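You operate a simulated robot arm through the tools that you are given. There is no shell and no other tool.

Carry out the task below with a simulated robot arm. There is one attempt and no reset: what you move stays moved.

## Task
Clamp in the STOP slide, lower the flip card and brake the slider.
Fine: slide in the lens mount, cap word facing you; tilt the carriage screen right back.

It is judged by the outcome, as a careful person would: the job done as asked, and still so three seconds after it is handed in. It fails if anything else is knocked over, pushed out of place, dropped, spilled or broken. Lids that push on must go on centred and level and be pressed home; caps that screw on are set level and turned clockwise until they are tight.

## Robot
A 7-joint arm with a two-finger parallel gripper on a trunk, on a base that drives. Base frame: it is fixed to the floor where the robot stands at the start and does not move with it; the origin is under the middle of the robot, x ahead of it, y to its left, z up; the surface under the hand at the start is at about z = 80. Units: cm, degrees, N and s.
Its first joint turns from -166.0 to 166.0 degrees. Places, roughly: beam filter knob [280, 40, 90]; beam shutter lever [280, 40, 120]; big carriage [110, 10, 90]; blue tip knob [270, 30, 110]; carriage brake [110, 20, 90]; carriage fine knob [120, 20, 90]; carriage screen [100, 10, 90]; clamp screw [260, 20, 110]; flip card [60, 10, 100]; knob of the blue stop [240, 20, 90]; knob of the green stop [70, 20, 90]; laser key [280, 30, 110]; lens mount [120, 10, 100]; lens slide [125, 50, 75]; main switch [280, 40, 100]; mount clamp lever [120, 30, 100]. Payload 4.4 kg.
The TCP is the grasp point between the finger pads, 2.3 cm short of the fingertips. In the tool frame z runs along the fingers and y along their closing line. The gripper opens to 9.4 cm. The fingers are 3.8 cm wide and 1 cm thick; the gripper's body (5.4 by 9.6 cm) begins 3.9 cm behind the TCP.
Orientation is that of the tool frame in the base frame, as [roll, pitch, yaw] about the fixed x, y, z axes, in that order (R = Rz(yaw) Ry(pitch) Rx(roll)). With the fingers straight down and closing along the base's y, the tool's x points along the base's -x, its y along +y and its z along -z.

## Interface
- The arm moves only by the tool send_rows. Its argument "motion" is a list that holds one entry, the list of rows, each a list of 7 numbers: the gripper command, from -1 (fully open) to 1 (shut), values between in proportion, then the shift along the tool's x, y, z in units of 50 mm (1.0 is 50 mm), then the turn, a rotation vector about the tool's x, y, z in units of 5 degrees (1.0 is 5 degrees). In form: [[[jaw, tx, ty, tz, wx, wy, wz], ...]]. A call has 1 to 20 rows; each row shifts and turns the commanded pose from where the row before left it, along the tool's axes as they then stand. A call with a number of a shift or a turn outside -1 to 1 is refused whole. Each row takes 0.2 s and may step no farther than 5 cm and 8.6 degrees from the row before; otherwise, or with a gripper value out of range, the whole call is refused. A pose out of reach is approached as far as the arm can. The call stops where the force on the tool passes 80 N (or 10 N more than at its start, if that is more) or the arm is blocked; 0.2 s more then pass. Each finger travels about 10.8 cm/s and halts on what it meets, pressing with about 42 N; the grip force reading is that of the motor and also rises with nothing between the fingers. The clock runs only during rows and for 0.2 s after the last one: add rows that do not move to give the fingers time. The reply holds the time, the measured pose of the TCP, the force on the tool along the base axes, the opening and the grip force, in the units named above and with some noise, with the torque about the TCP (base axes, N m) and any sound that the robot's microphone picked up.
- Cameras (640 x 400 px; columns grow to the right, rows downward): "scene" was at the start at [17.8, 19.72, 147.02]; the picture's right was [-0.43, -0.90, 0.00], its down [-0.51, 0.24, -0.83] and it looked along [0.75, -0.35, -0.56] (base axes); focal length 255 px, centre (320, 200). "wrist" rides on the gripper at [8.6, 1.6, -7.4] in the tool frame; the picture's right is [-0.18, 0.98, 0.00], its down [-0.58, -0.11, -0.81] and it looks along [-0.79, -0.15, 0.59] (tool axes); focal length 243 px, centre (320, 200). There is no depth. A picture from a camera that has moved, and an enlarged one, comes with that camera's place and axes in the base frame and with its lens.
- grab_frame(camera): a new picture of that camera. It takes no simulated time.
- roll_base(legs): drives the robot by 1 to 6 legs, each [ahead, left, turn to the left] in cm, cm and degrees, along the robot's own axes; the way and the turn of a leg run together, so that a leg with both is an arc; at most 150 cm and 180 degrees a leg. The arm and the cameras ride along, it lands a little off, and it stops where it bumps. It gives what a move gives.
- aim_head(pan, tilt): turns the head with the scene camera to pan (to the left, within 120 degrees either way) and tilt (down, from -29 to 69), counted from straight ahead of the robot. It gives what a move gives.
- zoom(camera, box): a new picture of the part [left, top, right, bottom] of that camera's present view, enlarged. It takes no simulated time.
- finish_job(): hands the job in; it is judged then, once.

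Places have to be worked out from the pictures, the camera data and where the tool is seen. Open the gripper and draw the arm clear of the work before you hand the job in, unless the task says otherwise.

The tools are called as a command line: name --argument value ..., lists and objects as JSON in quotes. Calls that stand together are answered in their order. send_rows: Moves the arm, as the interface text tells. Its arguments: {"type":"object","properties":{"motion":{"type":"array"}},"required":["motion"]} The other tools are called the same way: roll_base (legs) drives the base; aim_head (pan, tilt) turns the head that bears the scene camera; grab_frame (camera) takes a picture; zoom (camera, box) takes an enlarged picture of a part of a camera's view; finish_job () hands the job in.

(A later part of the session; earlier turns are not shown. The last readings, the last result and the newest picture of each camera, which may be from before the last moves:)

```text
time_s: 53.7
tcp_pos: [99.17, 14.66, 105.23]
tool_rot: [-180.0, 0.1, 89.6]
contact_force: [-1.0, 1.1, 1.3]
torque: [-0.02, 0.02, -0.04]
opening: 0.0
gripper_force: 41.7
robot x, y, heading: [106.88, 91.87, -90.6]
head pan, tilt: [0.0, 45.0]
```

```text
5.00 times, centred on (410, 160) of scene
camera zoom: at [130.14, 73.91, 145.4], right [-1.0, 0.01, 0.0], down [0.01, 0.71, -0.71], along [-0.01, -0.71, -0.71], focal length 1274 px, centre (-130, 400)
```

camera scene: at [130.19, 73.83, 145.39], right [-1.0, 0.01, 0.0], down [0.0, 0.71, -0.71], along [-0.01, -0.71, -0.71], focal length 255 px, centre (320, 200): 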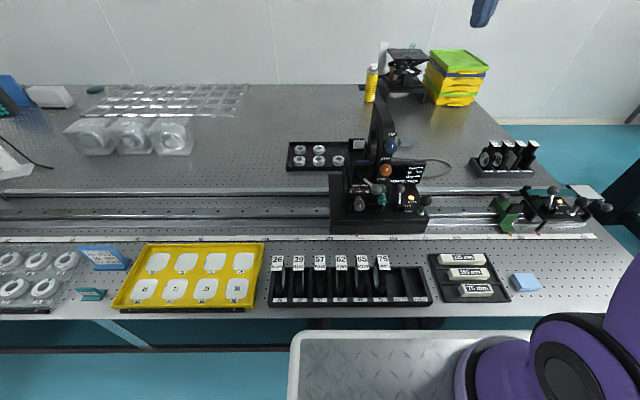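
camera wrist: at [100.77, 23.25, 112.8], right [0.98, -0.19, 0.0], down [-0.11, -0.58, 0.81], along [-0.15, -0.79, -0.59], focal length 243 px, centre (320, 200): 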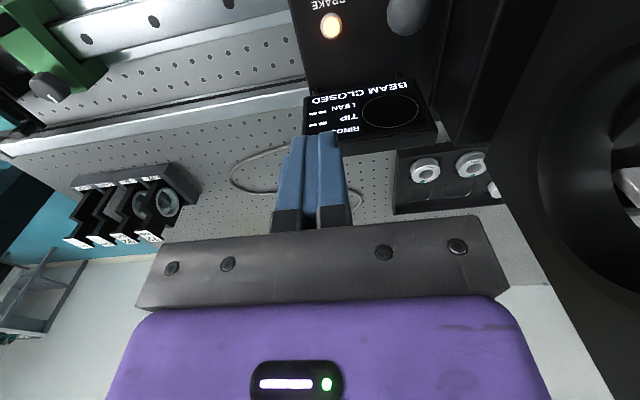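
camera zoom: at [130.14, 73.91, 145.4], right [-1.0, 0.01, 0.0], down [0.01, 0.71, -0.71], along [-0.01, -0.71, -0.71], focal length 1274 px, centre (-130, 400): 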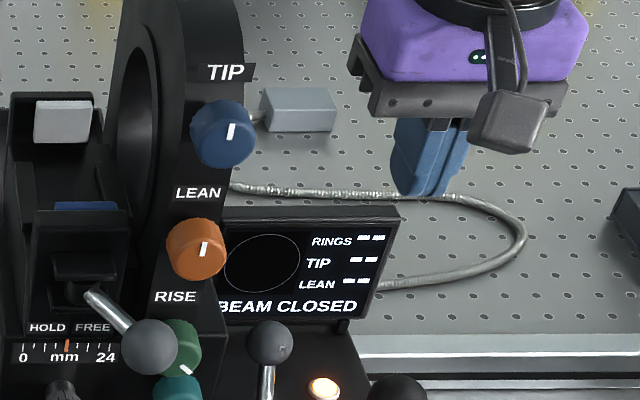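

Text positions from the wrist and scene views put the screen face nearly upright at y ≈ 10.8, z 90–98, so there is a lot of tilt to go. I lower the closed fingers in front of its upper part, then push toward −y.

send_rows --motion '[[[1, 0, 0, 0.5, 0, 0, 0], [1, 0, 0, 0.5, 0, 0, 0], [1, 0, 0, 0.3, 0, 0, 0]]]'

zoom --camera "scene" --box '[385, 120, 435, 200]'

zoom --camera "wrist" --box '[270, 40, 460, 180]'

```text
time_s: 54.5
tcp_pos: [99.19, 14.79, 98.62]
tool_rot: [-179.9, -0.1, 89.6]
contact_force: [0.8, 0.6, -0.3]
torque: [-0.03, 0.01, 0.02]
opening: 0.0
gripper_force: 42.2
robot x, y, heading: [106.98, 92.08, -90.6]
head pan, tilt: [0.0, 45.0]
```

```text
5.00 times, centred on (410, 160) of scene
camera zoom: at [130.14, 73.88, 145.4], right [-1.0, 0.01, 0.0], down [0.01, 0.71, -0.71], along [-0.01, -0.71, -0.71], focal length 1274 px, centre (-130, 400)
```

zoom: 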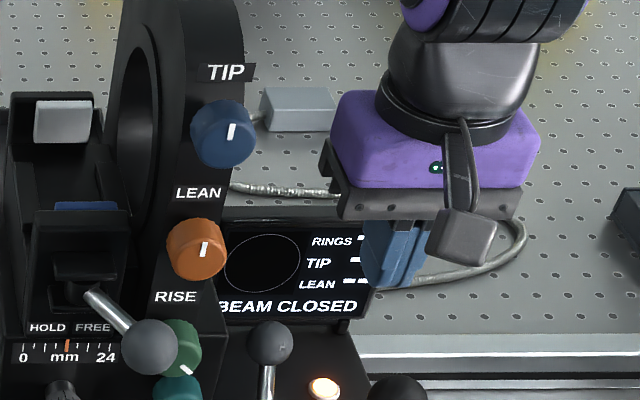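

```text
2.86 times, centred on (365, 110) of wrist
camera zoom: at [100.72, 23.24, 106.25], right [0.98, -0.19, 0.0], down [-0.11, -0.58, 0.81], along [-0.15, -0.79, -0.59], focal length 693 px, centre (191, 457)
```

zoom: 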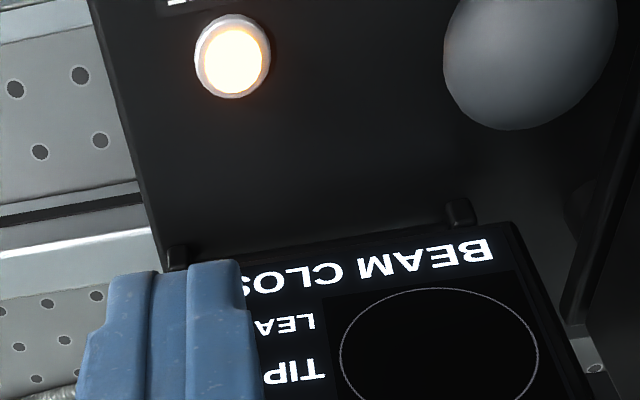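

Two wrist views give the face at y ≈ 9.9 (z 90.5) to 9.45 (z 93.6), leaning ~8°. I lower a little more, make contact and push back along the arc to about 30°.

send_rows --motion '[[[1, 0, 0, 0.26, 0, 0, 0], [1, -0.35, 0, 0, 0, 0, 0], [1, -0.35, 0, 0, 0, 0, 0], [1, -0.16, 0, 0.03, 0, 0, 0], [1, -0.16, 0, 0.05, 0, 0, 0], [1, -0.16, 0, 0.08, 0, 0, 0]]]'

zoom --camera "scene" --box '[385, 120, 435, 200]'

zoom --camera "wrist" --box '[270, 40, 460, 180]'

```text
time_s: 55.9
tcp_pos: [99.04, 8.65, 96.57]
tool_rot: [-180.0, 0.0, 89.7]
contact_force: [0.4, -0.3, 0.3]
torque: [0.02, 0.02, 0.01]
opening: 0.02
gripper_force: 42.0
robot x, y, heading: [106.92, 91.99, -90.3]
head pan, tilt: [0.0, 45.0]
```

```text
5.00 times, centred on (410, 160) of scene
camera zoom: at [130.14, 73.86, 145.4], right [-1.0, 0.01, 0.0], down [0.01, 0.71, -0.71], along [-0.01, -0.71, -0.71], focal length 1274 px, centre (-130, 400)
```

zoom: 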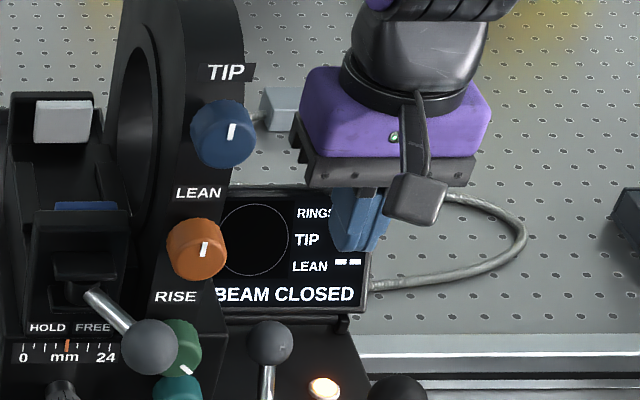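

```text
2.86 times, centred on (365, 110) of wrist
camera zoom: at [100.54, 17.31, 104.21], right [0.98, -0.19, 0.0], down [-0.11, -0.58, 0.81], along [-0.15, -0.79, -0.59], focal length 693 px, centre (191, 457)
```

zoom: 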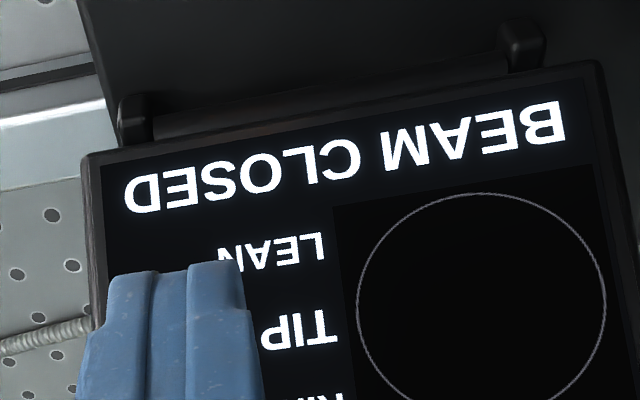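

It tilts with almost no force. I continue along the arc to about 60°.

send_rows --motion '[[[1, -0.12, 0, 0.1, 0, 0, 0], [1, -0.12, 0, 0.1, 0, 0, 0], [1, -0.09, 0, 0.12, 0, 0, 0], [1, -0.09, 0, 0.12, 0, 0, 0]]]'

zoom --camera "scene" --box '[385, 120, 435, 200]'

zoom --camera "wrist" --box '[270, 20, 460, 180]'

```text
time_s: 56.9
tcp_pos: [99.07, 6.96, 94.88]
tool_rot: [180.0, 0.1, 89.6]
contact_force: [1.0, 49.7, 60.8]
torque: [-0.05, -0.12, -0.07]
opening: 0.0
gripper_force: 41.9
robot x, y, heading: [107.14, 92.41, -90.1]
head pan, tilt: [0.0, 45.0]
```

```text
5.00 times, centred on (410, 160) of scene
camera zoom: at [130.17, 74.35, 145.45], right [-1.0, 0.01, 0.0], down [0.01, 0.7, -0.71], along [-0.01, -0.71, -0.7], focal length 1274 px, centre (-130, 400)
```

zoom: 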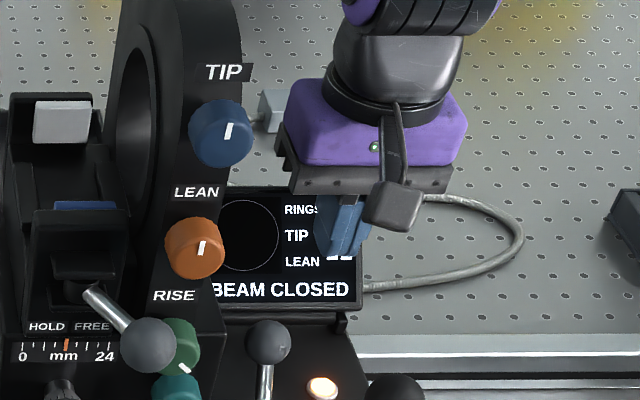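

```text
2.50 times, centred on (365, 100) of wrist
camera zoom: at [100.53, 15.6, 102.45], right [0.98, -0.19, 0.0], down [-0.11, -0.58, 0.81], along [-0.15, -0.79, -0.59], focal length 606 px, centre (208, 450)
```

zoom: 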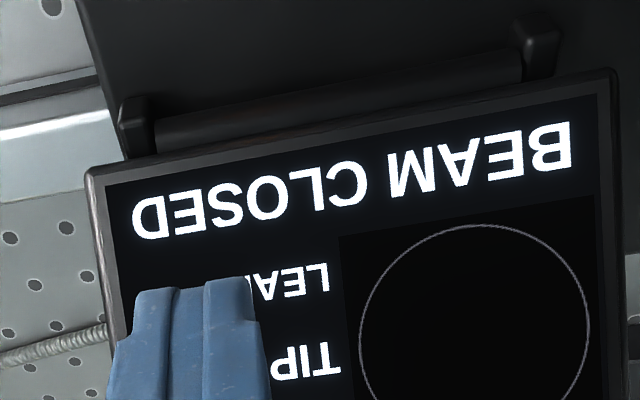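

The force jumped to ~78 N with the face at about 50°: the screen is on its back stop. I release by moving up and away, then check it stays.

send_rows --motion '[[[1, 0.2, 0, -0.2, 0, 0, 0], [1, 0.3, 0, -0.6, 0, 0, 0], [1, 0.3, 0, -0.9, 0, 0, 0], [1, 0, 0, -0.9, 0, 0, 0]]]'

zoom --camera "scene" --box '[345, 100, 435, 250]'

zoom --camera "wrist" --box '[270, 20, 460, 180]'

```text
time_s: 57.9
tcp_pos: [98.94, 10.62, 107.32]
tool_rot: [-179.9, -0.1, 89.6]
contact_force: [-0.3, -1.1, -0.1]
torque: [0.03, -0.03, 0.01]
opening: 0.02
gripper_force: 42.2
robot x, y, heading: [106.82, 92.17, -90.4]
head pan, tilt: [0.0, 45.0]
```

```text
2.67 times, centred on (390, 175) of scene
camera zoom: at [130.14, 73.79, 145.39], right [-1.0, 0.01, 0.0], down [0.01, 0.71, -0.71], along [-0.01, -0.71, -0.71], focal length 680 px, centre (133, 267)
```

zoom: 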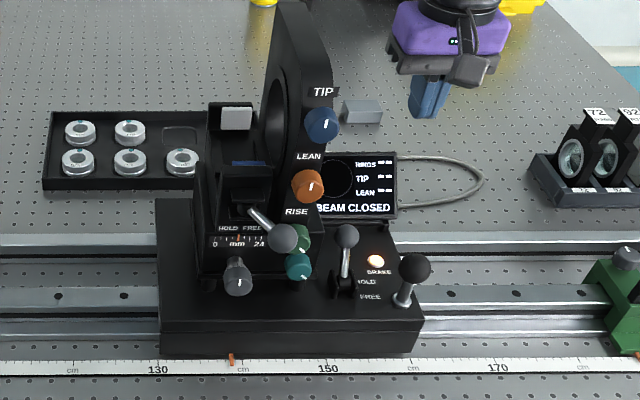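

```text
2.50 times, centred on (365, 100) of wrist
camera zoom: at [100.52, 19.14, 114.93], right [0.98, -0.19, 0.0], down [-0.11, -0.58, 0.81], along [-0.15, -0.79, -0.59], focal length 606 px, centre (208, 450)
```

zoom: 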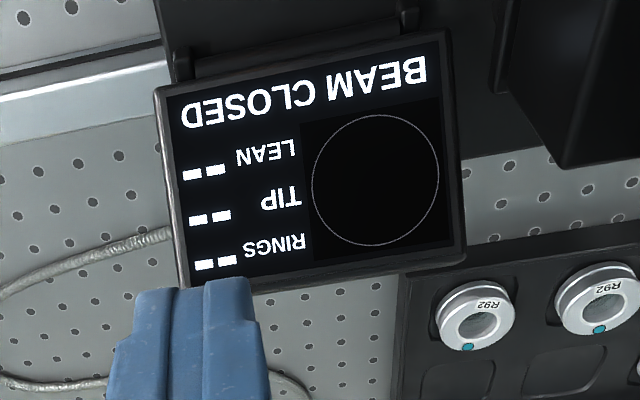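

The screen holds fully back and the carriage pointer is unchanged. Now the STOP slide: I lift, drive along to x ≈ 52 and closer to the table.

send_rows --motion '[[[0, 0, 0, -0.9, 0, 0, 0], [-0.4, 0, 0, -0.9, 0, 0, 0], [-0.4, 0, 0, -0.9, 0, 0, 0], [-0.4, 0, 0, -0.9, 0, 0, 0]]]'

roll_base --legs '[[0, -53, 0]]'

```text
time_s: 58.9
tcp_pos: [99.16, 10.74, 125.41]
tool_rot: [180.0, 0.0, 89.7]
contact_force: [-0.3, -0.1, -0.3]
torque: [0.03, -0.02, 0.01]
opening: 6.57
gripper_force: 0.1
robot x, y, heading: [107.13, 92.42, -90.3]
head pan, tilt: [0.0, 45.0]
```

```text
time_s: 62.0
tcp_pos: [46.28, 11.13, 125.41]
tool_rot: [-180.0, 0.0, 89.5]
contact_force: [0.3, 0.2, -0.2]
torque: [0.0, -0.02, -0.03]
opening: 6.56
gripper_force: 0.0
robot x, y, heading: [54.48, 92.85, -90.6]
head pan, tilt: [0.0, 45.0]
```

roll_base --legs '[[5.5, 0, 0.5]]'

send_rows --motion '[[[-0.4, 0, 0, 0, 0, 0, 1], [-0.4, 0, 0, 0, 0, 0, 1], [-0.4, 0, 0, 0, 0, 0, 1], [-0.4, 0, 0, 0, 0, 0, 1], [-0.4, 0, 0, 0, 0, 0, 1], [-0.4, 0, 0, 0, 0, 0, 1], [-0.4, 0, 0, 0, 0, 0, 1], [-0.4, 0, 0, 0, 0, 0, 1], [-0.4, 0, 0, 0, 0, 0, 1], [-0.4, 0, 0, 0, 0, 0, 1], [-0.4, 0, 0, 0, 0, 0, 1], [-0.4, 0, 0, 0, 0, 0, 1], [-0.4, 0, 0, 0, 0, 0, 1], [-0.4, 0, 0, 0, 0, 0, 1], [-0.4, 0, 0, 0, 0, 0, 1], [-0.4, 0, 0, 0, 0, 0, 1], [-0.4, 0, 0, 0, 0, 0, 1], [-0.4, 0, 0, 0, 0, 0, 1]]]'

grab_frame --camera "wrist"

grab_frame --camera "scene"

```text
time_s: 62.9
tcp_pos: [47.14, 5.52, 125.49]
tool_rot: [-179.9, 0.0, 90.1]
contact_force: [0.4, -0.3, -0.3]
torque: [-0.02, 0.0, -0.02]
opening: 6.58
gripper_force: 0.1
robot x, y, heading: [54.33, 86.81, -89.7]
head pan, tilt: [0.0, 45.0]
```

```text
time_s: 66.7
tcp_pos: [47.19, 5.6, 125.51]
tool_rot: [180.0, 0.0, 0.0]
contact_force: [0.3, -0.6, -0.2]
torque: [0.01, 0.0, 0.04]
opening: 6.61
gripper_force: 0.1
robot x, y, heading: [54.2, 87.47, -90.0]
head pan, tilt: [0.0, 45.0]
```

```text
taken
camera wrist: at [55.61, 3.85, 133.07], right [-0.18, -0.98, 0.0], down [-0.58, 0.11, 0.81], along [-0.79, 0.15, -0.59], focal length 243 px, centre (320, 200)
```

wrist: 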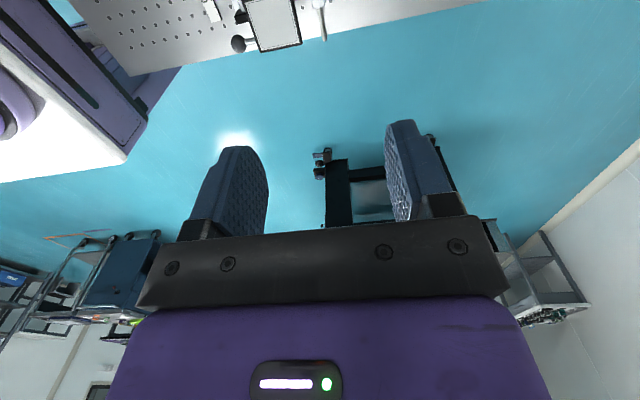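

```text
taken
camera scene: at [77.59, 68.95, 145.4], right [-1.0, 0.0, 0.0], down [0.0, 0.71, -0.71], along [0.0, -0.71, -0.71], focal length 255 px, centre (320, 200)
```

scene: 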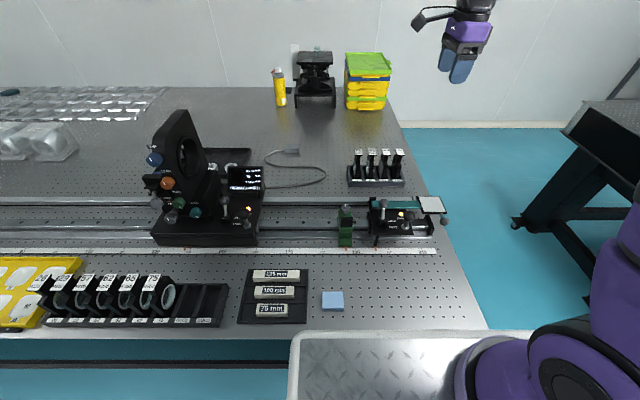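

The tool now closes along y. I shift to look at the rack with the wrist camera from its +x side.

send_rows --motion '[[[-0.4, 0.64, 0.48, 0.375, 0, 0, 0], [-0.4, 0.64, 0.48, 0.375, 0, 0, 0], [-0.4, 0.64, 0.48, 0.375, 0, 0, 0], [-0.4, 0.64, 0.48, 0.375, 0, 0, 0]]]'

grab_frame --camera "wrist"

zoom --camera "scene" --box '[335, 130, 415, 200]'

```text
time_s: 67.7
tcp_pos: [59.92, -3.93, 118.0]
tool_rot: [180.0, 0.0, -0.1]
contact_force: [-1.6, 0.3, 1.6]
torque: [0.0, -0.07, 0.03]
opening: 6.55
gripper_force: 0.1
robot x, y, heading: [54.42, 86.78, -89.6]
head pan, tilt: [0.0, 45.0]
```

```text
taken
camera wrist: at [68.42, -5.7, 125.52], right [-0.18, -0.98, 0.0], down [-0.58, 0.11, 0.81], along [-0.79, 0.15, -0.59], focal length 243 px, centre (320, 200)
```

wrist: 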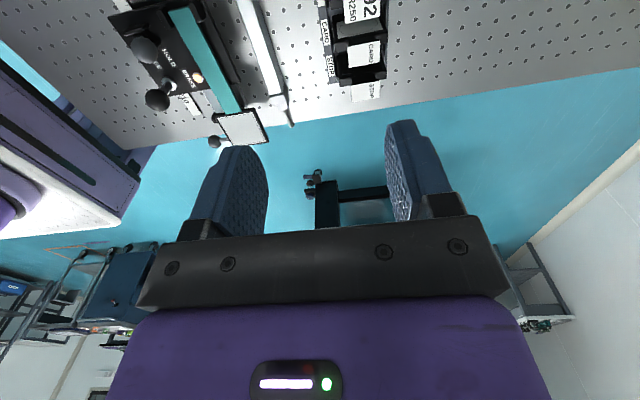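

```text
5.71 times, centred on (375, 165) of scene
camera zoom: at [77.54, 68.99, 145.41], right [-1.0, 0.0, 0.0], down [0.0, 0.71, -0.71], along [0.0, -0.71, -0.71], focal length 1456 px, centre (6, 400)
```

zoom: 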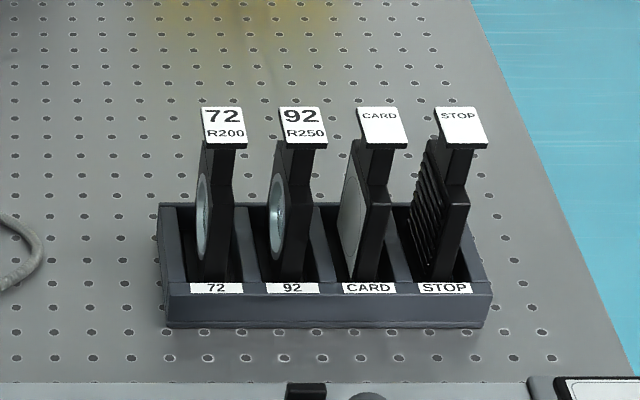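

zoom --camera "wrist" --box '[310, 0, 410, 110]'

zoom --camera "scene" --box '[380, 140, 420, 190]'

```text
3.64 times, centred on (360, 55) of wrist
camera zoom: at [68.42, -5.7, 125.52], right [-0.18, -0.98, 0.0], down [-0.58, 0.11, 0.81], along [-0.79, 0.15, -0.59], focal length 882 px, centre (174, 727)
```

zoom: 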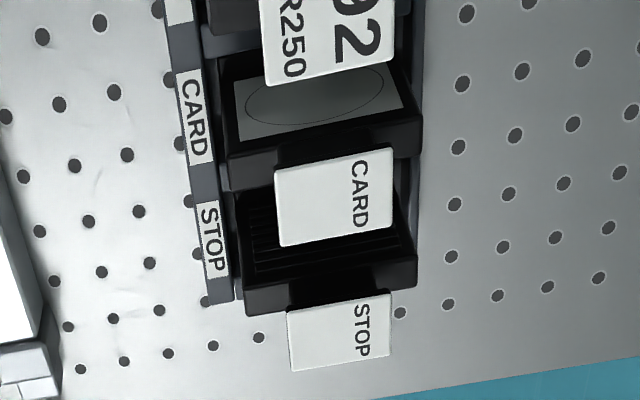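

```text
8.00 times, centred on (400, 165) of scene
camera zoom: at [77.54, 68.99, 145.41], right [-1.0, 0.0, 0.0], down [0.0, 0.71, -0.71], along [0.0, -0.71, -0.71], focal length 2039 px, centre (-320, 480)
```

zoom: 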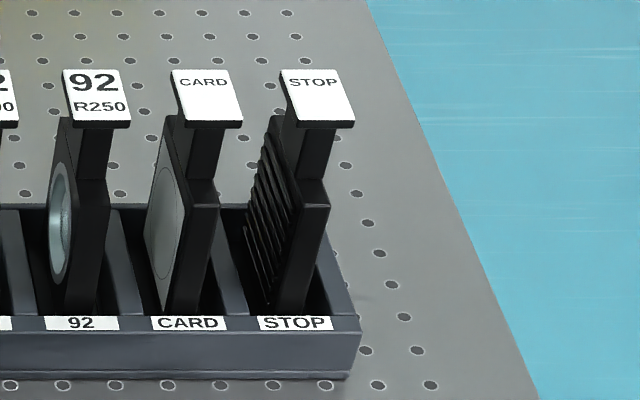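

Wrist and scene rays agree well: STOP cap top is centred at (48.7, −8.65, 92.4), 2.5 × 3.9 cm, plate shoulder near z 88.7, next cap 2.5 cm away. I move above it, fingers straddling it along y.

send_rows --motion '[[[-0.4, -0.56, 0.235, 0.65, 0, 0, 0], [-0.4, -0.56, 0.235, 0.65, 0, 0, 0], [-0.4, -0.56, 0.235, 0.65, 0, 0, 0], [-0.4, -0.56, 0.235, 0.65, 0, 0, 0]]]'

grab_frame --camera "wrist"

zoom --camera "scene" --box '[340, 90, 460, 200]'

```text
time_s: 68.7
tcp_pos: [48.86, -8.75, 105.01]
tool_rot: [179.9, 0.0, 0.1]
contact_force: [-0.1, 0.8, 1.1]
torque: [0.02, 0.05, 0.06]
opening: 6.58
gripper_force: 0.1
robot x, y, heading: [54.41, 87.36, -90.0]
head pan, tilt: [0.0, 45.0]
```

```text
taken
camera wrist: at [57.27, -10.34, 112.63], right [-0.18, -0.98, 0.0], down [-0.58, 0.11, 0.81], along [-0.79, 0.15, -0.59], focal length 243 px, centre (320, 200)
```

wrist: 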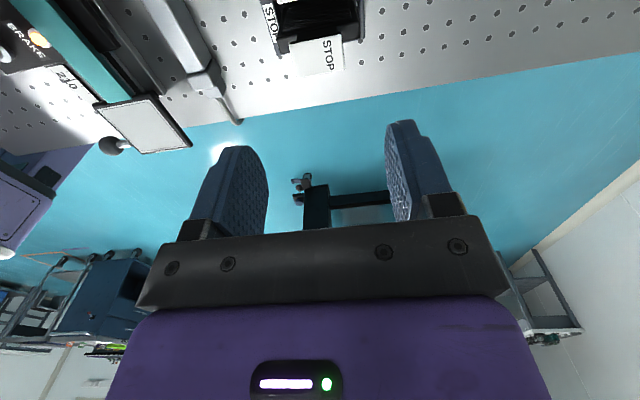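

```text
3.64 times, centred on (400, 145) of scene
camera zoom: at [77.64, 69.01, 145.4], right [-1.0, 0.0, 0.0], down [0.0, 0.71, -0.71], along [0.0, -0.71, -0.71], focal length 927 px, centre (29, 400)
```

zoom: 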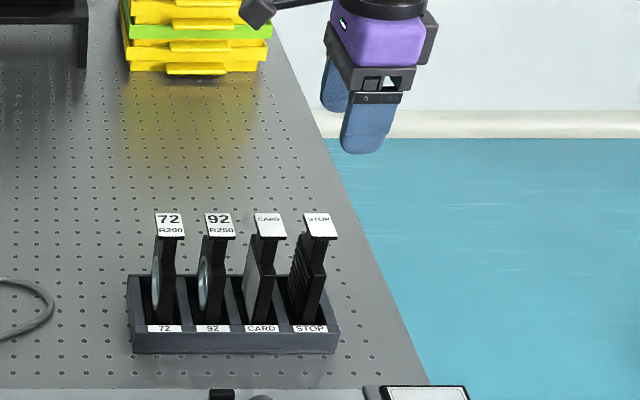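

zoom --camera "wrist" --box '[250, 0, 390, 90]'

```text
4.44 times, centred on (320, 45) of wrist
camera zoom: at [57.27, -10.34, 112.63], right [-0.18, -0.98, 0.0], down [-0.58, 0.11, 0.81], along [-0.79, 0.15, -0.59], focal length 1078 px, centre (320, 889)
```

zoom: 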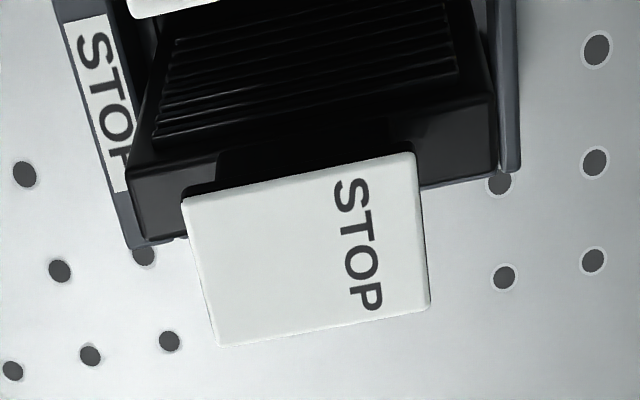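

The cap measures x 47.6–50.1, y −10.6 to −6.6; the hand is centred within 2 mm. I descend so the tips stop just above the plate's shoulder.

send_rows --motion '[[[-0.4, 0, -0.036, 0.6, 0, 0, 0], [-0.4, 0, 0, 0.6, 0, 0, 0], [-0.4, 0, 0, 0.6, 0, 0, 0], [-0.4, 0, 0, 0.5, 0, 0, 0], [-0.4, 0, 0, 0.2, 0, 0, 0]]]'

grab_frame --camera "wrist"

zoom --camera "scene" --box '[370, 120, 430, 190]'

```text
time_s: 69.9
tcp_pos: [48.74, -8.71, 92.46]
tool_rot: [179.9, 0.1, 0.2]
contact_force: [0.1, -0.4, 0.4]
torque: [-0.01, 0.01, -0.01]
opening: 6.59
gripper_force: 0.0
robot x, y, heading: [54.3, 87.08, -89.7]
head pan, tilt: [0.0, 45.0]
```

```text
taken
camera wrist: at [57.2, -10.31, 99.99], right [-0.18, -0.98, 0.0], down [-0.58, 0.11, 0.81], along [-0.79, 0.15, -0.59], focal length 243 px, centre (320, 200)
```

wrist: 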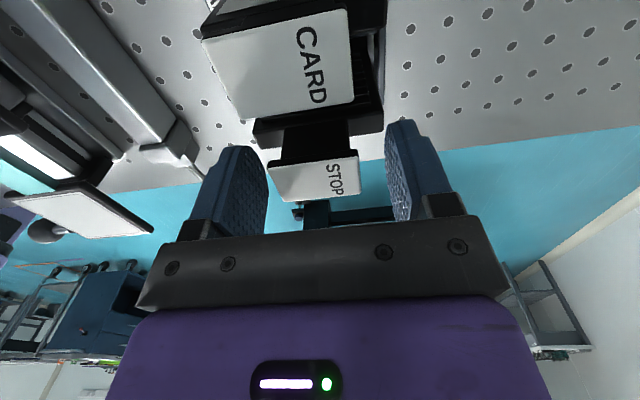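

```text
5.71 times, centred on (400, 155) of scene
camera zoom: at [77.59, 68.96, 145.4], right [-1.0, 0.0, 0.0], down [0.0, 0.71, -0.71], along [0.0, -0.71, -0.71], focal length 1456 px, centre (-137, 457)
```

zoom: 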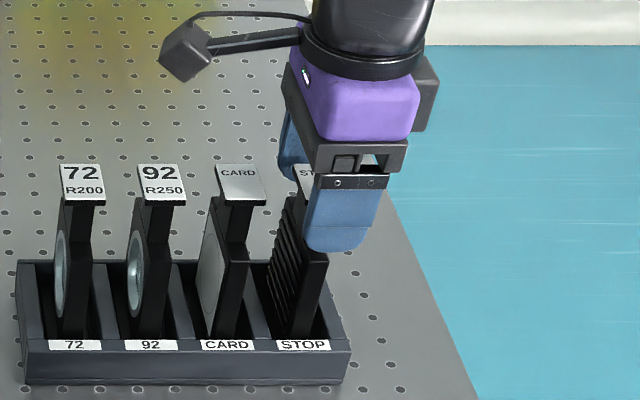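

The tips straddle the cap evenly, clear of the CARD slide. I lower 5 mm more and close.

send_rows --motion '[[[-0.4, 0, -0.02, 0.1, 0, 0, 0], [0.3, 0, 0, 0, 0, 0, 0], [1, 0, 0, 0, 0, 0, 0], [1, 0, 0, 0, 0, 0, 0], [1, 0, 0, 0, 0, 0, 0]]]'

grab_frame --camera "wrist"

```text
time_s: 71.1
tcp_pos: [48.7, -8.44, 91.99]
tool_rot: [-179.9, 0.0, 0.0]
contact_force: [-0.5, -0.3, -0.3]
torque: [-0.06, -0.05, 0.0]
opening: 3.93
gripper_force: 41.6
robot x, y, heading: [53.84, 86.77, -89.9]
head pan, tilt: [0.0, 45.0]
```

```text
taken
camera wrist: at [57.18, -10.22, 99.51], right [-0.18, -0.98, 0.0], down [-0.58, 0.11, 0.81], along [-0.79, 0.15, -0.59], focal length 243 px, centre (320, 200)
```

wrist: 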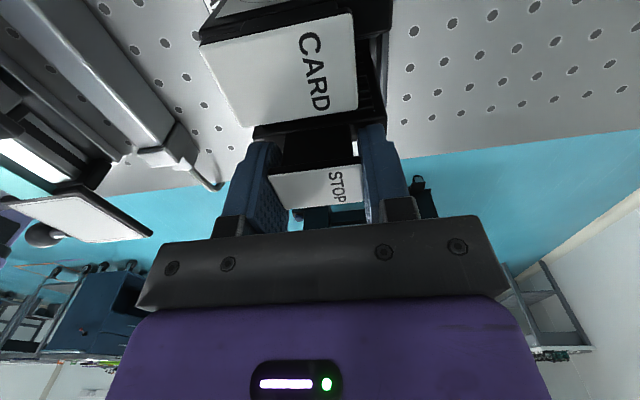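

Gripped at 3.93 cm, as the cap's width. I lift straight up out of the rack.

send_rows --motion '[[[1, 0, 0, -0.3, 0, 0, 0], [1, 0, 0, -0.4, 0, 0, 0], [1, 0, 0, -0.6, 0, 0, 0], [1, 0, 0, -0.6, 0, 0, 0], [1, 0, 0, -0.6, 0, 0, 0], [1, 0, 0, -0.6, 0, 0, 0]]]'

grab_frame --camera "wrist"

zoom --camera "scene" --box '[350, 70, 450, 200]'

```text
time_s: 72.5
tcp_pos: [48.66, -8.54, 107.57]
tool_rot: [-179.9, 0.0, 0.2]
contact_force: [-0.2, -1.2, -2.0]
torque: [0.02, -0.01, -0.02]
opening: 3.97
gripper_force: 41.9
robot x, y, heading: [54.69, 87.08, -90.0]
head pan, tilt: [0.0, 45.0]
```

```text
taken
camera wrist: at [57.16, -10.24, 115.06], right [-0.18, -0.98, 0.0], down [-0.58, 0.11, 0.81], along [-0.79, 0.15, -0.59], focal length 243 px, centre (320, 200)
```

wrist: 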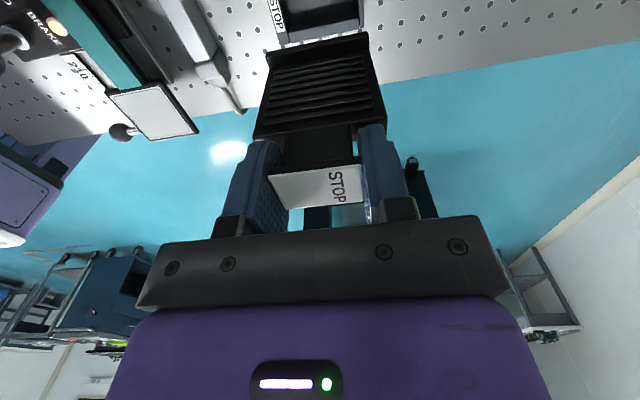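

```text
3.08 times, centred on (400, 135) of scene
camera zoom: at [77.59, 68.9, 145.39], right [-1.0, 0.0, 0.0], down [0.0, 0.71, -0.71], along [0.0, -0.71, -0.71], focal length 784 px, centre (74, 400)
```

zoom: 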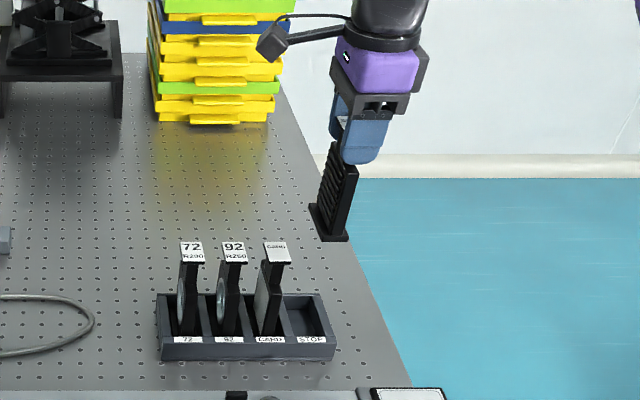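

The slide is free and has a wider foot at the bottom, which explains the guides in the mount. I zoom to measure the foot and overall length.

zoom --camera "scene" --box '[370, 90, 430, 160]'

zoom --camera "wrist" --box '[230, 0, 430, 220]'

```text
5.71 times, centred on (400, 125) of scene
camera zoom: at [77.59, 68.9, 145.39], right [-1.0, 0.0, 0.0], down [0.0, 0.71, -0.71], along [0.0, -0.71, -0.71], focal length 1456 px, centre (-137, 629)
```

zoom: 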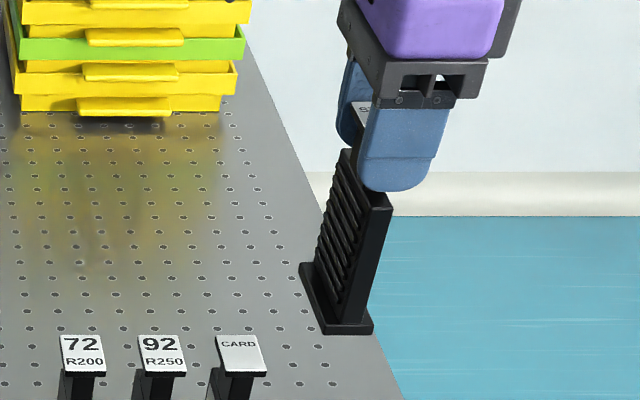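

```text
1.82 times, centred on (330, 110) of wrist
camera zoom: at [57.16, -10.24, 115.06], right [-0.18, -0.98, 0.0], down [-0.58, 0.11, 0.81], along [-0.79, 0.15, -0.59], focal length 441 px, centre (302, 364)
```

zoom: 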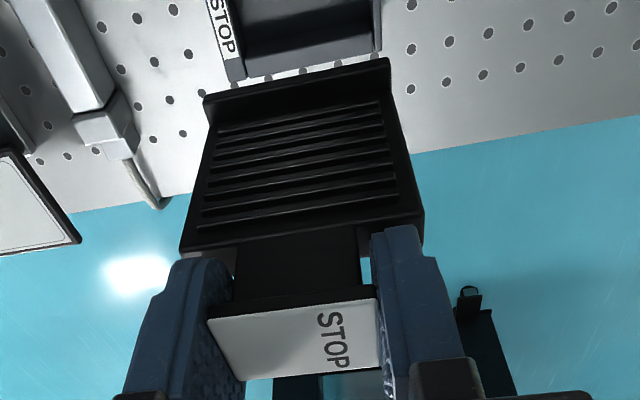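

Slide measures: foot about 3.1 × 7.0 cm, its bottom 11.1 cm below the TCP. I raise it, draw it in over the rail and lift to z ≈ 134 so it clears everything, then drive to the mount.

send_rows --motion '[[[1, 0, 0, -0.7, 0, 0, 0], [1, 0, 0, -0.7, 0, 0, 0], [1, 0, 0, -0.7, 0, 0, 0], [1, 0, 0, -0.7, 0, 0, 0], [1, 0, 0, -0.7, 0, 0, 0], [1, 0, -0.7, 0, 0, 0, 0], [1, 0, -0.7, 0, 0, 0, 0], [1, 0, -0.7, 0, 0, 0, 0], [1, 0, -0.7, 0, 0, 0, 0], [1, 0, -0.7, 0, 0, 0, 0], [1, 0, -0.7, -0.4, 0, 0, 0], [1, 0, -0.2, -0.7, 0, 0, 0], [1, 0, 0, -0.7, 0, 0, 0]]]'

grab_frame --camera "wrist"

```text
time_s: 75.3
tcp_pos: [48.75, 13.49, 134.02]
tool_rot: [180.0, 0.0, 0.1]
contact_force: [-0.8, -0.1, -2.3]
torque: [0.02, 0.0, 0.01]
opening: 3.96
gripper_force: 41.8
robot x, y, heading: [53.78, 87.11, -89.7]
head pan, tilt: [0.0, 45.0]
```

```text
taken
camera wrist: at [57.23, 11.83, 141.62], right [-0.18, -0.98, 0.0], down [-0.58, 0.11, 0.81], along [-0.79, 0.15, -0.59], focal length 243 px, centre (320, 200)
```

wrist: 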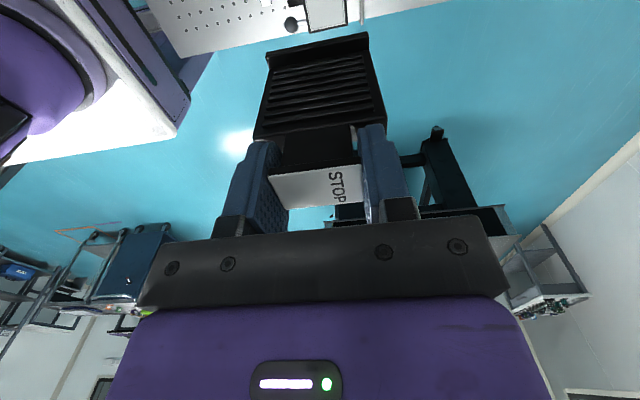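

roll_base --legs '[[0, 71, 0]]'

grab_frame --camera "scene"

grab_frame --camera "wrist"

```text
time_s: 79.2
tcp_pos: [119.75, 13.45, 134.05]
tool_rot: [179.9, 0.0, 0.0]
contact_force: [0.7, 0.3, -1.1]
torque: [0.03, 0.01, 0.0]
opening: 3.91
gripper_force: 42.9
robot x, y, heading: [125.1, 87.08, -89.9]
head pan, tilt: [0.0, 45.0]
```

```text
taken
camera scene: at [148.58, 68.95, 145.39], right [-1.0, 0.0, 0.0], down [0.0, 0.71, -0.71], along [0.0, -0.71, -0.71], focal length 255 px, centre (320, 200)
```

scene: 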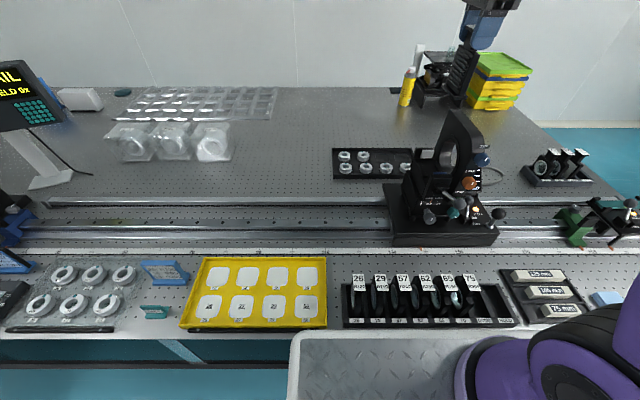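

```text
taken
camera wrist: at [128.13, 11.88, 141.62], right [-0.18, -0.98, 0.0], down [-0.58, 0.11, 0.81], along [-0.79, 0.15, -0.59], focal length 243 px, centre (320, 200)
```

wrist: 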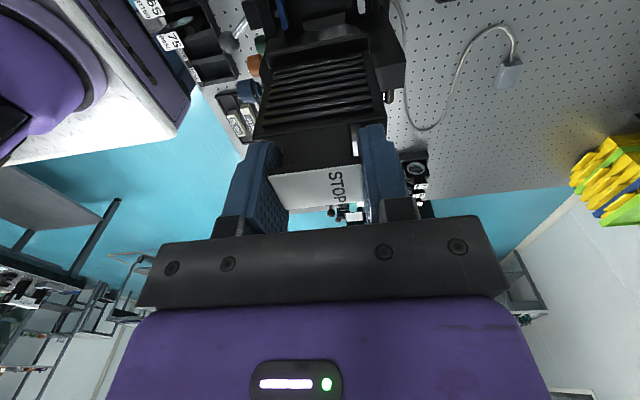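

I zoom on the mount from this new side.

zoom --camera "scene" --box '[385, 100, 505, 245]'

zoom --camera "scene" --box '[400, 135, 460, 225]'

zoom --camera "wrist" --box '[220, 0, 430, 130]'

```text
2.76 times, centred on (445, 172) of scene
camera zoom: at [148.58, 68.95, 145.39], right [-1.0, 0.0, 0.0], down [0.0, 0.71, -0.71], along [0.0, -0.71, -0.71], focal length 703 px, centre (-25, 276)
```

zoom: 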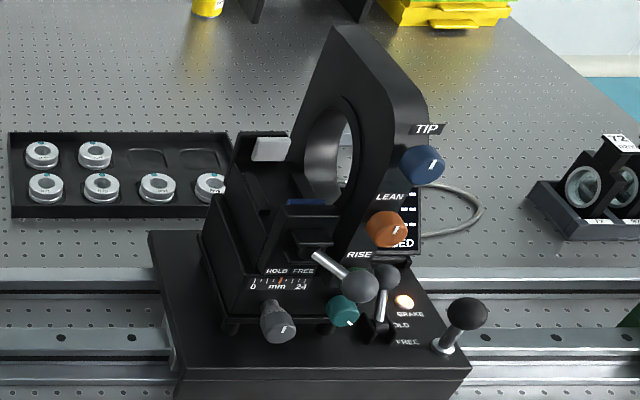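

```text
4.44 times, centred on (430, 180) of scene
camera zoom: at [148.58, 68.95, 145.39], right [-1.0, 0.0, 0.0], down [0.0, 0.71, -0.71], along [0.0, -0.71, -0.71], focal length 1133 px, centre (-169, 289)
```

zoom: 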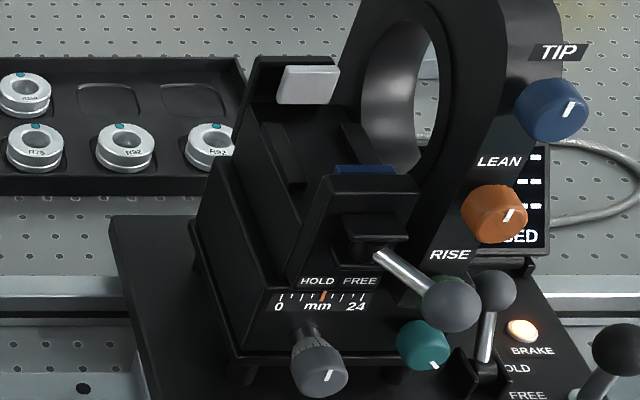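

```text
3.05 times, centred on (325, 65) of wrist
camera zoom: at [128.13, 11.88, 141.62], right [-0.18, -0.98, 0.0], down [-0.58, 0.11, 0.81], along [-0.79, 0.15, -0.59], focal length 739 px, centre (305, 611)
```

zoom: 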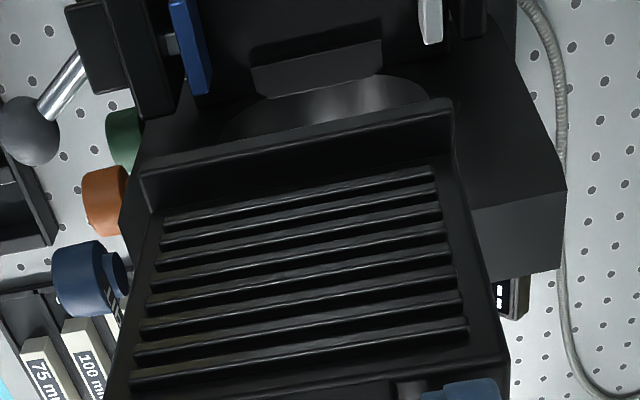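

The holder's platform, both guide walls and both pads are visible. I shift the hand 10 cm toward +x so the wrist camera sees both guides unobstructed.

send_rows --motion '[[[1, 0.7, 0, 0, 0, 0, 0], [1, 0.7, 0, 0, 0, 0, 0], [1, 0.6, 0, 0, 0, 0, 0]]]'

grab_frame --camera "wrist"

zoom --camera "wrist" --box '[250, 0, 390, 80]'

```text
time_s: 80.0
tcp_pos: [129.64, 13.5, 134.04]
tool_rot: [179.9, 0.1, 0.0]
contact_force: [0.1, -0.5, -1.9]
torque: [0.01, 0.01, -0.01]
opening: 3.95
gripper_force: 41.9
robot x, y, heading: [125.46, 87.06, -90.0]
head pan, tilt: [0.0, 45.0]
```

```text
taken
camera wrist: at [138.11, 11.79, 141.7], right [-0.18, -0.98, 0.0], down [-0.58, 0.11, 0.81], along [-0.79, 0.15, -0.59], focal length 243 px, centre (320, 200)
```

wrist: 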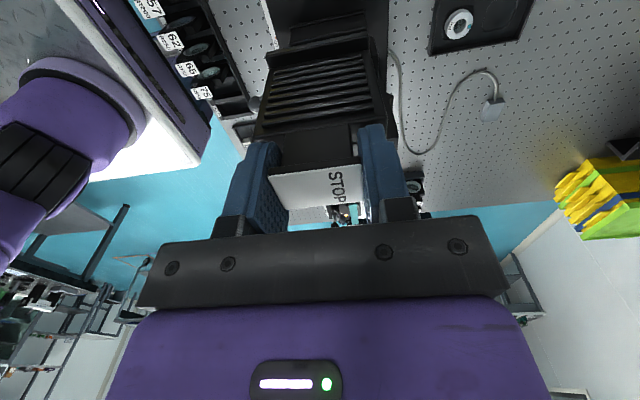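

```text
4.57 times, centred on (320, 40) of wrist
camera zoom: at [138.11, 11.79, 141.7], right [-0.18, -0.98, 0.0], down [-0.58, 0.11, 0.81], along [-0.79, 0.15, -0.59], focal length 1109 px, centre (320, 931)
```

zoom: 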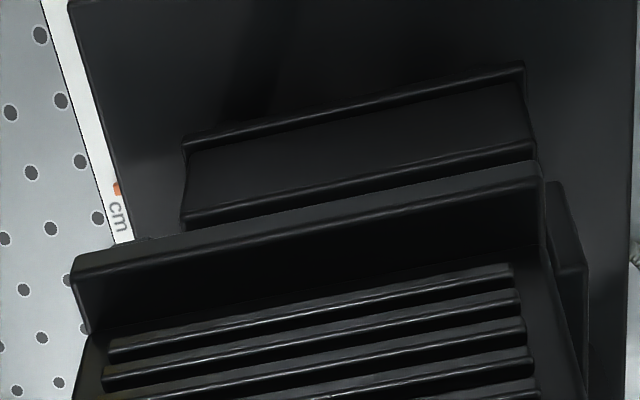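

The held slide hides the slot from here, so I offset the hand toward +y to see past it.

send_rows --motion '[[[1, 0, -0.9, 0, 0, 0, 0], [1, 0, -0.9, 0, 0, 0, 0], [1, 0, -0.9, 0, 0, 0, 0]]]'

grab_frame --camera "wrist"

zoom --camera "wrist" --box '[370, 0, 510, 100]'

```text
time_s: 80.8
tcp_pos: [129.54, 27.04, 133.89]
tool_rot: [-179.9, 0.0, -0.1]
contact_force: [-0.4, -0.6, -2.3]
torque: [0.05, 0.02, -0.01]
opening: 3.9
gripper_force: 41.8
robot x, y, heading: [125.59, 87.03, -89.9]
head pan, tilt: [0.0, 45.0]
```

```text
taken
camera wrist: at [138.12, 25.34, 141.6], right [-0.18, -0.98, 0.0], down [-0.58, 0.11, 0.81], along [-0.79, 0.15, -0.59], focal length 243 px, centre (320, 200)
```

wrist: 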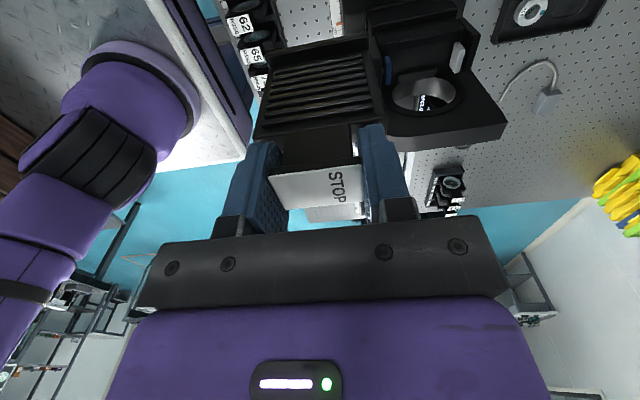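

```text
4.00 times, centred on (440, 50) of wrist
camera zoom: at [138.12, 25.34, 141.6], right [-0.18, -0.98, 0.0], down [-0.58, 0.11, 0.81], along [-0.79, 0.15, -0.59], focal length 970 px, centre (-160, 800)
```

zoom: 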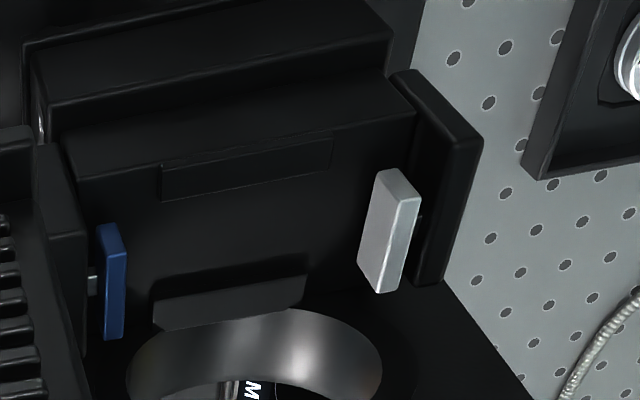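

zoom --camera "wrist" --box '[390, 20, 460, 90]'

zoom --camera "scene" --box '[410, 135, 450, 185]'

```text
5.71 times, centred on (425, 55) of wrist
camera zoom: at [138.12, 25.34, 141.6], right [-0.18, -0.98, 0.0], down [-0.58, 0.11, 0.81], along [-0.79, 0.15, -0.59], focal length 1386 px, centre (-280, 1029)
```

zoom: 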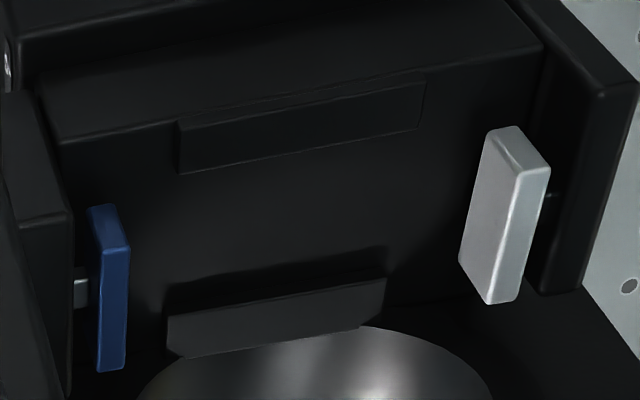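

```text
8.00 times, centred on (430, 160) of scene
camera zoom: at [148.59, 68.85, 145.38], right [-1.0, 0.0, 0.0], down [0.0, 0.71, -0.71], along [0.0, -0.71, -0.71], focal length 2039 px, centre (-560, 520)
```

zoom: 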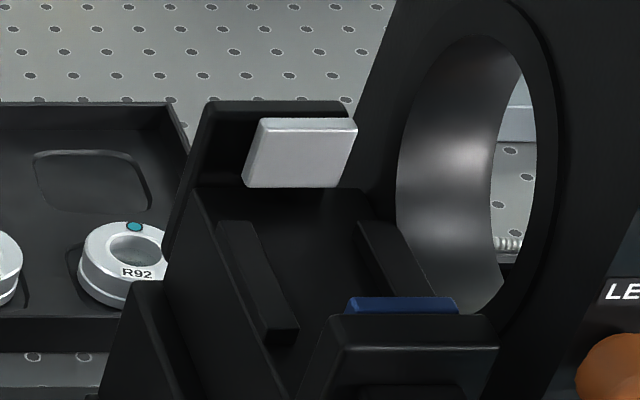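

zoom --camera "scene" --box '[414, 158, 446, 180]'

zoom --camera "wrist" --box '[400, 25, 450, 55]'

zoom --camera "wrist" --box '[400, 55, 450, 85]'

```text
16.00 times, centred on (430, 169) of scene
camera zoom: at [148.59, 68.85, 145.38], right [-1.0, 0.0, 0.0], down [0.0, 0.71, -0.71], along [0.0, -0.71, -0.71], focal length 4077 px, centre (-1440, 696)
```

zoom: 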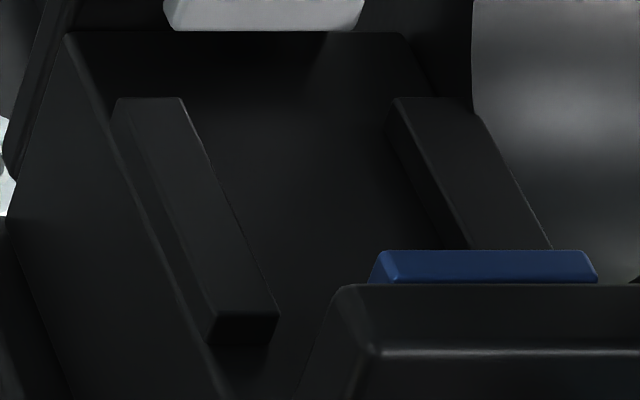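

```text
12.80 times, centred on (425, 40) of wrist
camera zoom: at [138.12, 25.34, 141.6], right [-0.18, -0.98, 0.0], down [-0.58, 0.11, 0.81], along [-0.79, 0.15, -0.59], focal length 3106 px, centre (-1024, 2248)
```

zoom: 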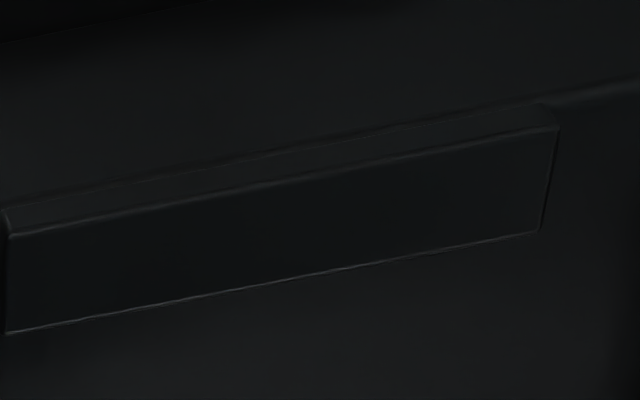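

```text
12.80 times, centred on (425, 70) of wrist
camera zoom: at [138.12, 25.34, 141.6], right [-0.18, -0.98, 0.0], down [-0.58, 0.11, 0.81], along [-0.79, 0.15, -0.59], focal length 3106 px, centre (-1024, 1864)
```

zoom: 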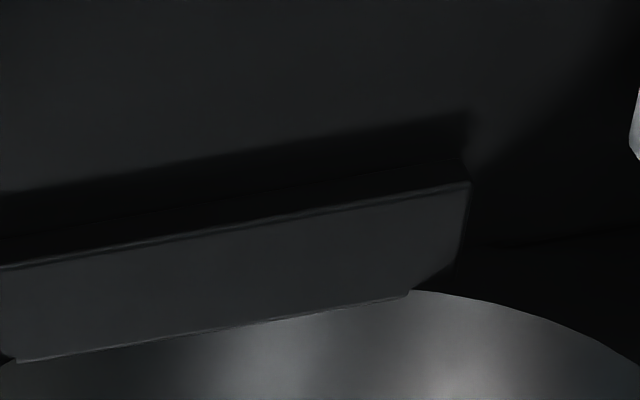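

The geometry now agrees between both cameras to a millimetre or so: guides' inner edges x 116.2 and 120.0 (tops z 102.0), grey pad y 8.95, blue pad y 18.05. The slide's foot sits centred under the TCP. Next I check how close the ring plate is to the hand.

zoom --camera "wrist" --box '[375, 60, 515, 160]'

zoom --camera "scene" --box '[425, 100, 485, 200]'

```text
4.00 times, centred on (445, 110) of wrist
camera zoom: at [138.12, 25.34, 141.6], right [-0.18, -0.98, 0.0], down [-0.58, 0.11, 0.81], along [-0.79, 0.15, -0.59], focal length 970 px, centre (-180, 560)
```

zoom: 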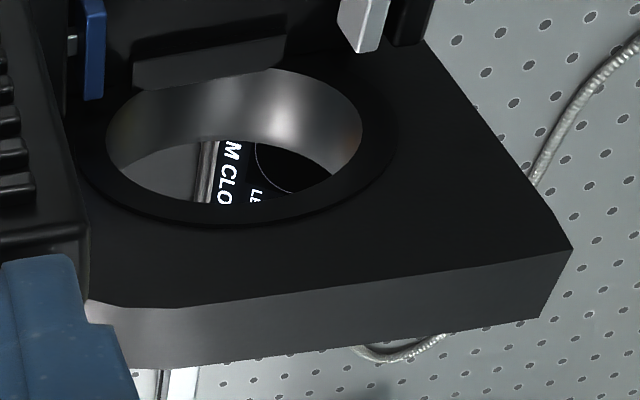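

```text
4.00 times, centred on (455, 150) of scene
camera zoom: at [148.59, 68.85, 145.38], right [-1.0, 0.0, 0.0], down [0.0, 0.71, -0.71], along [0.0, -0.71, -0.71], focal length 1019 px, centre (-220, 400)
```

zoom: 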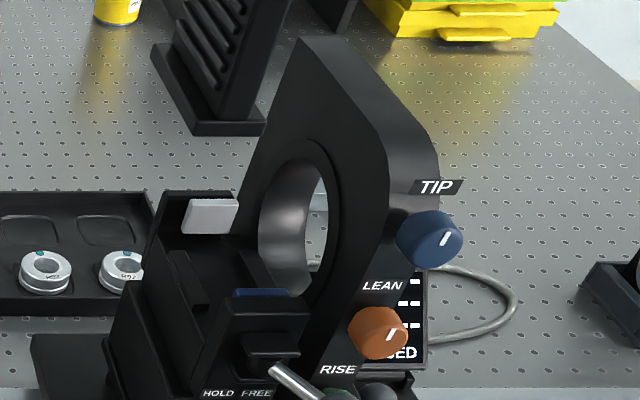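

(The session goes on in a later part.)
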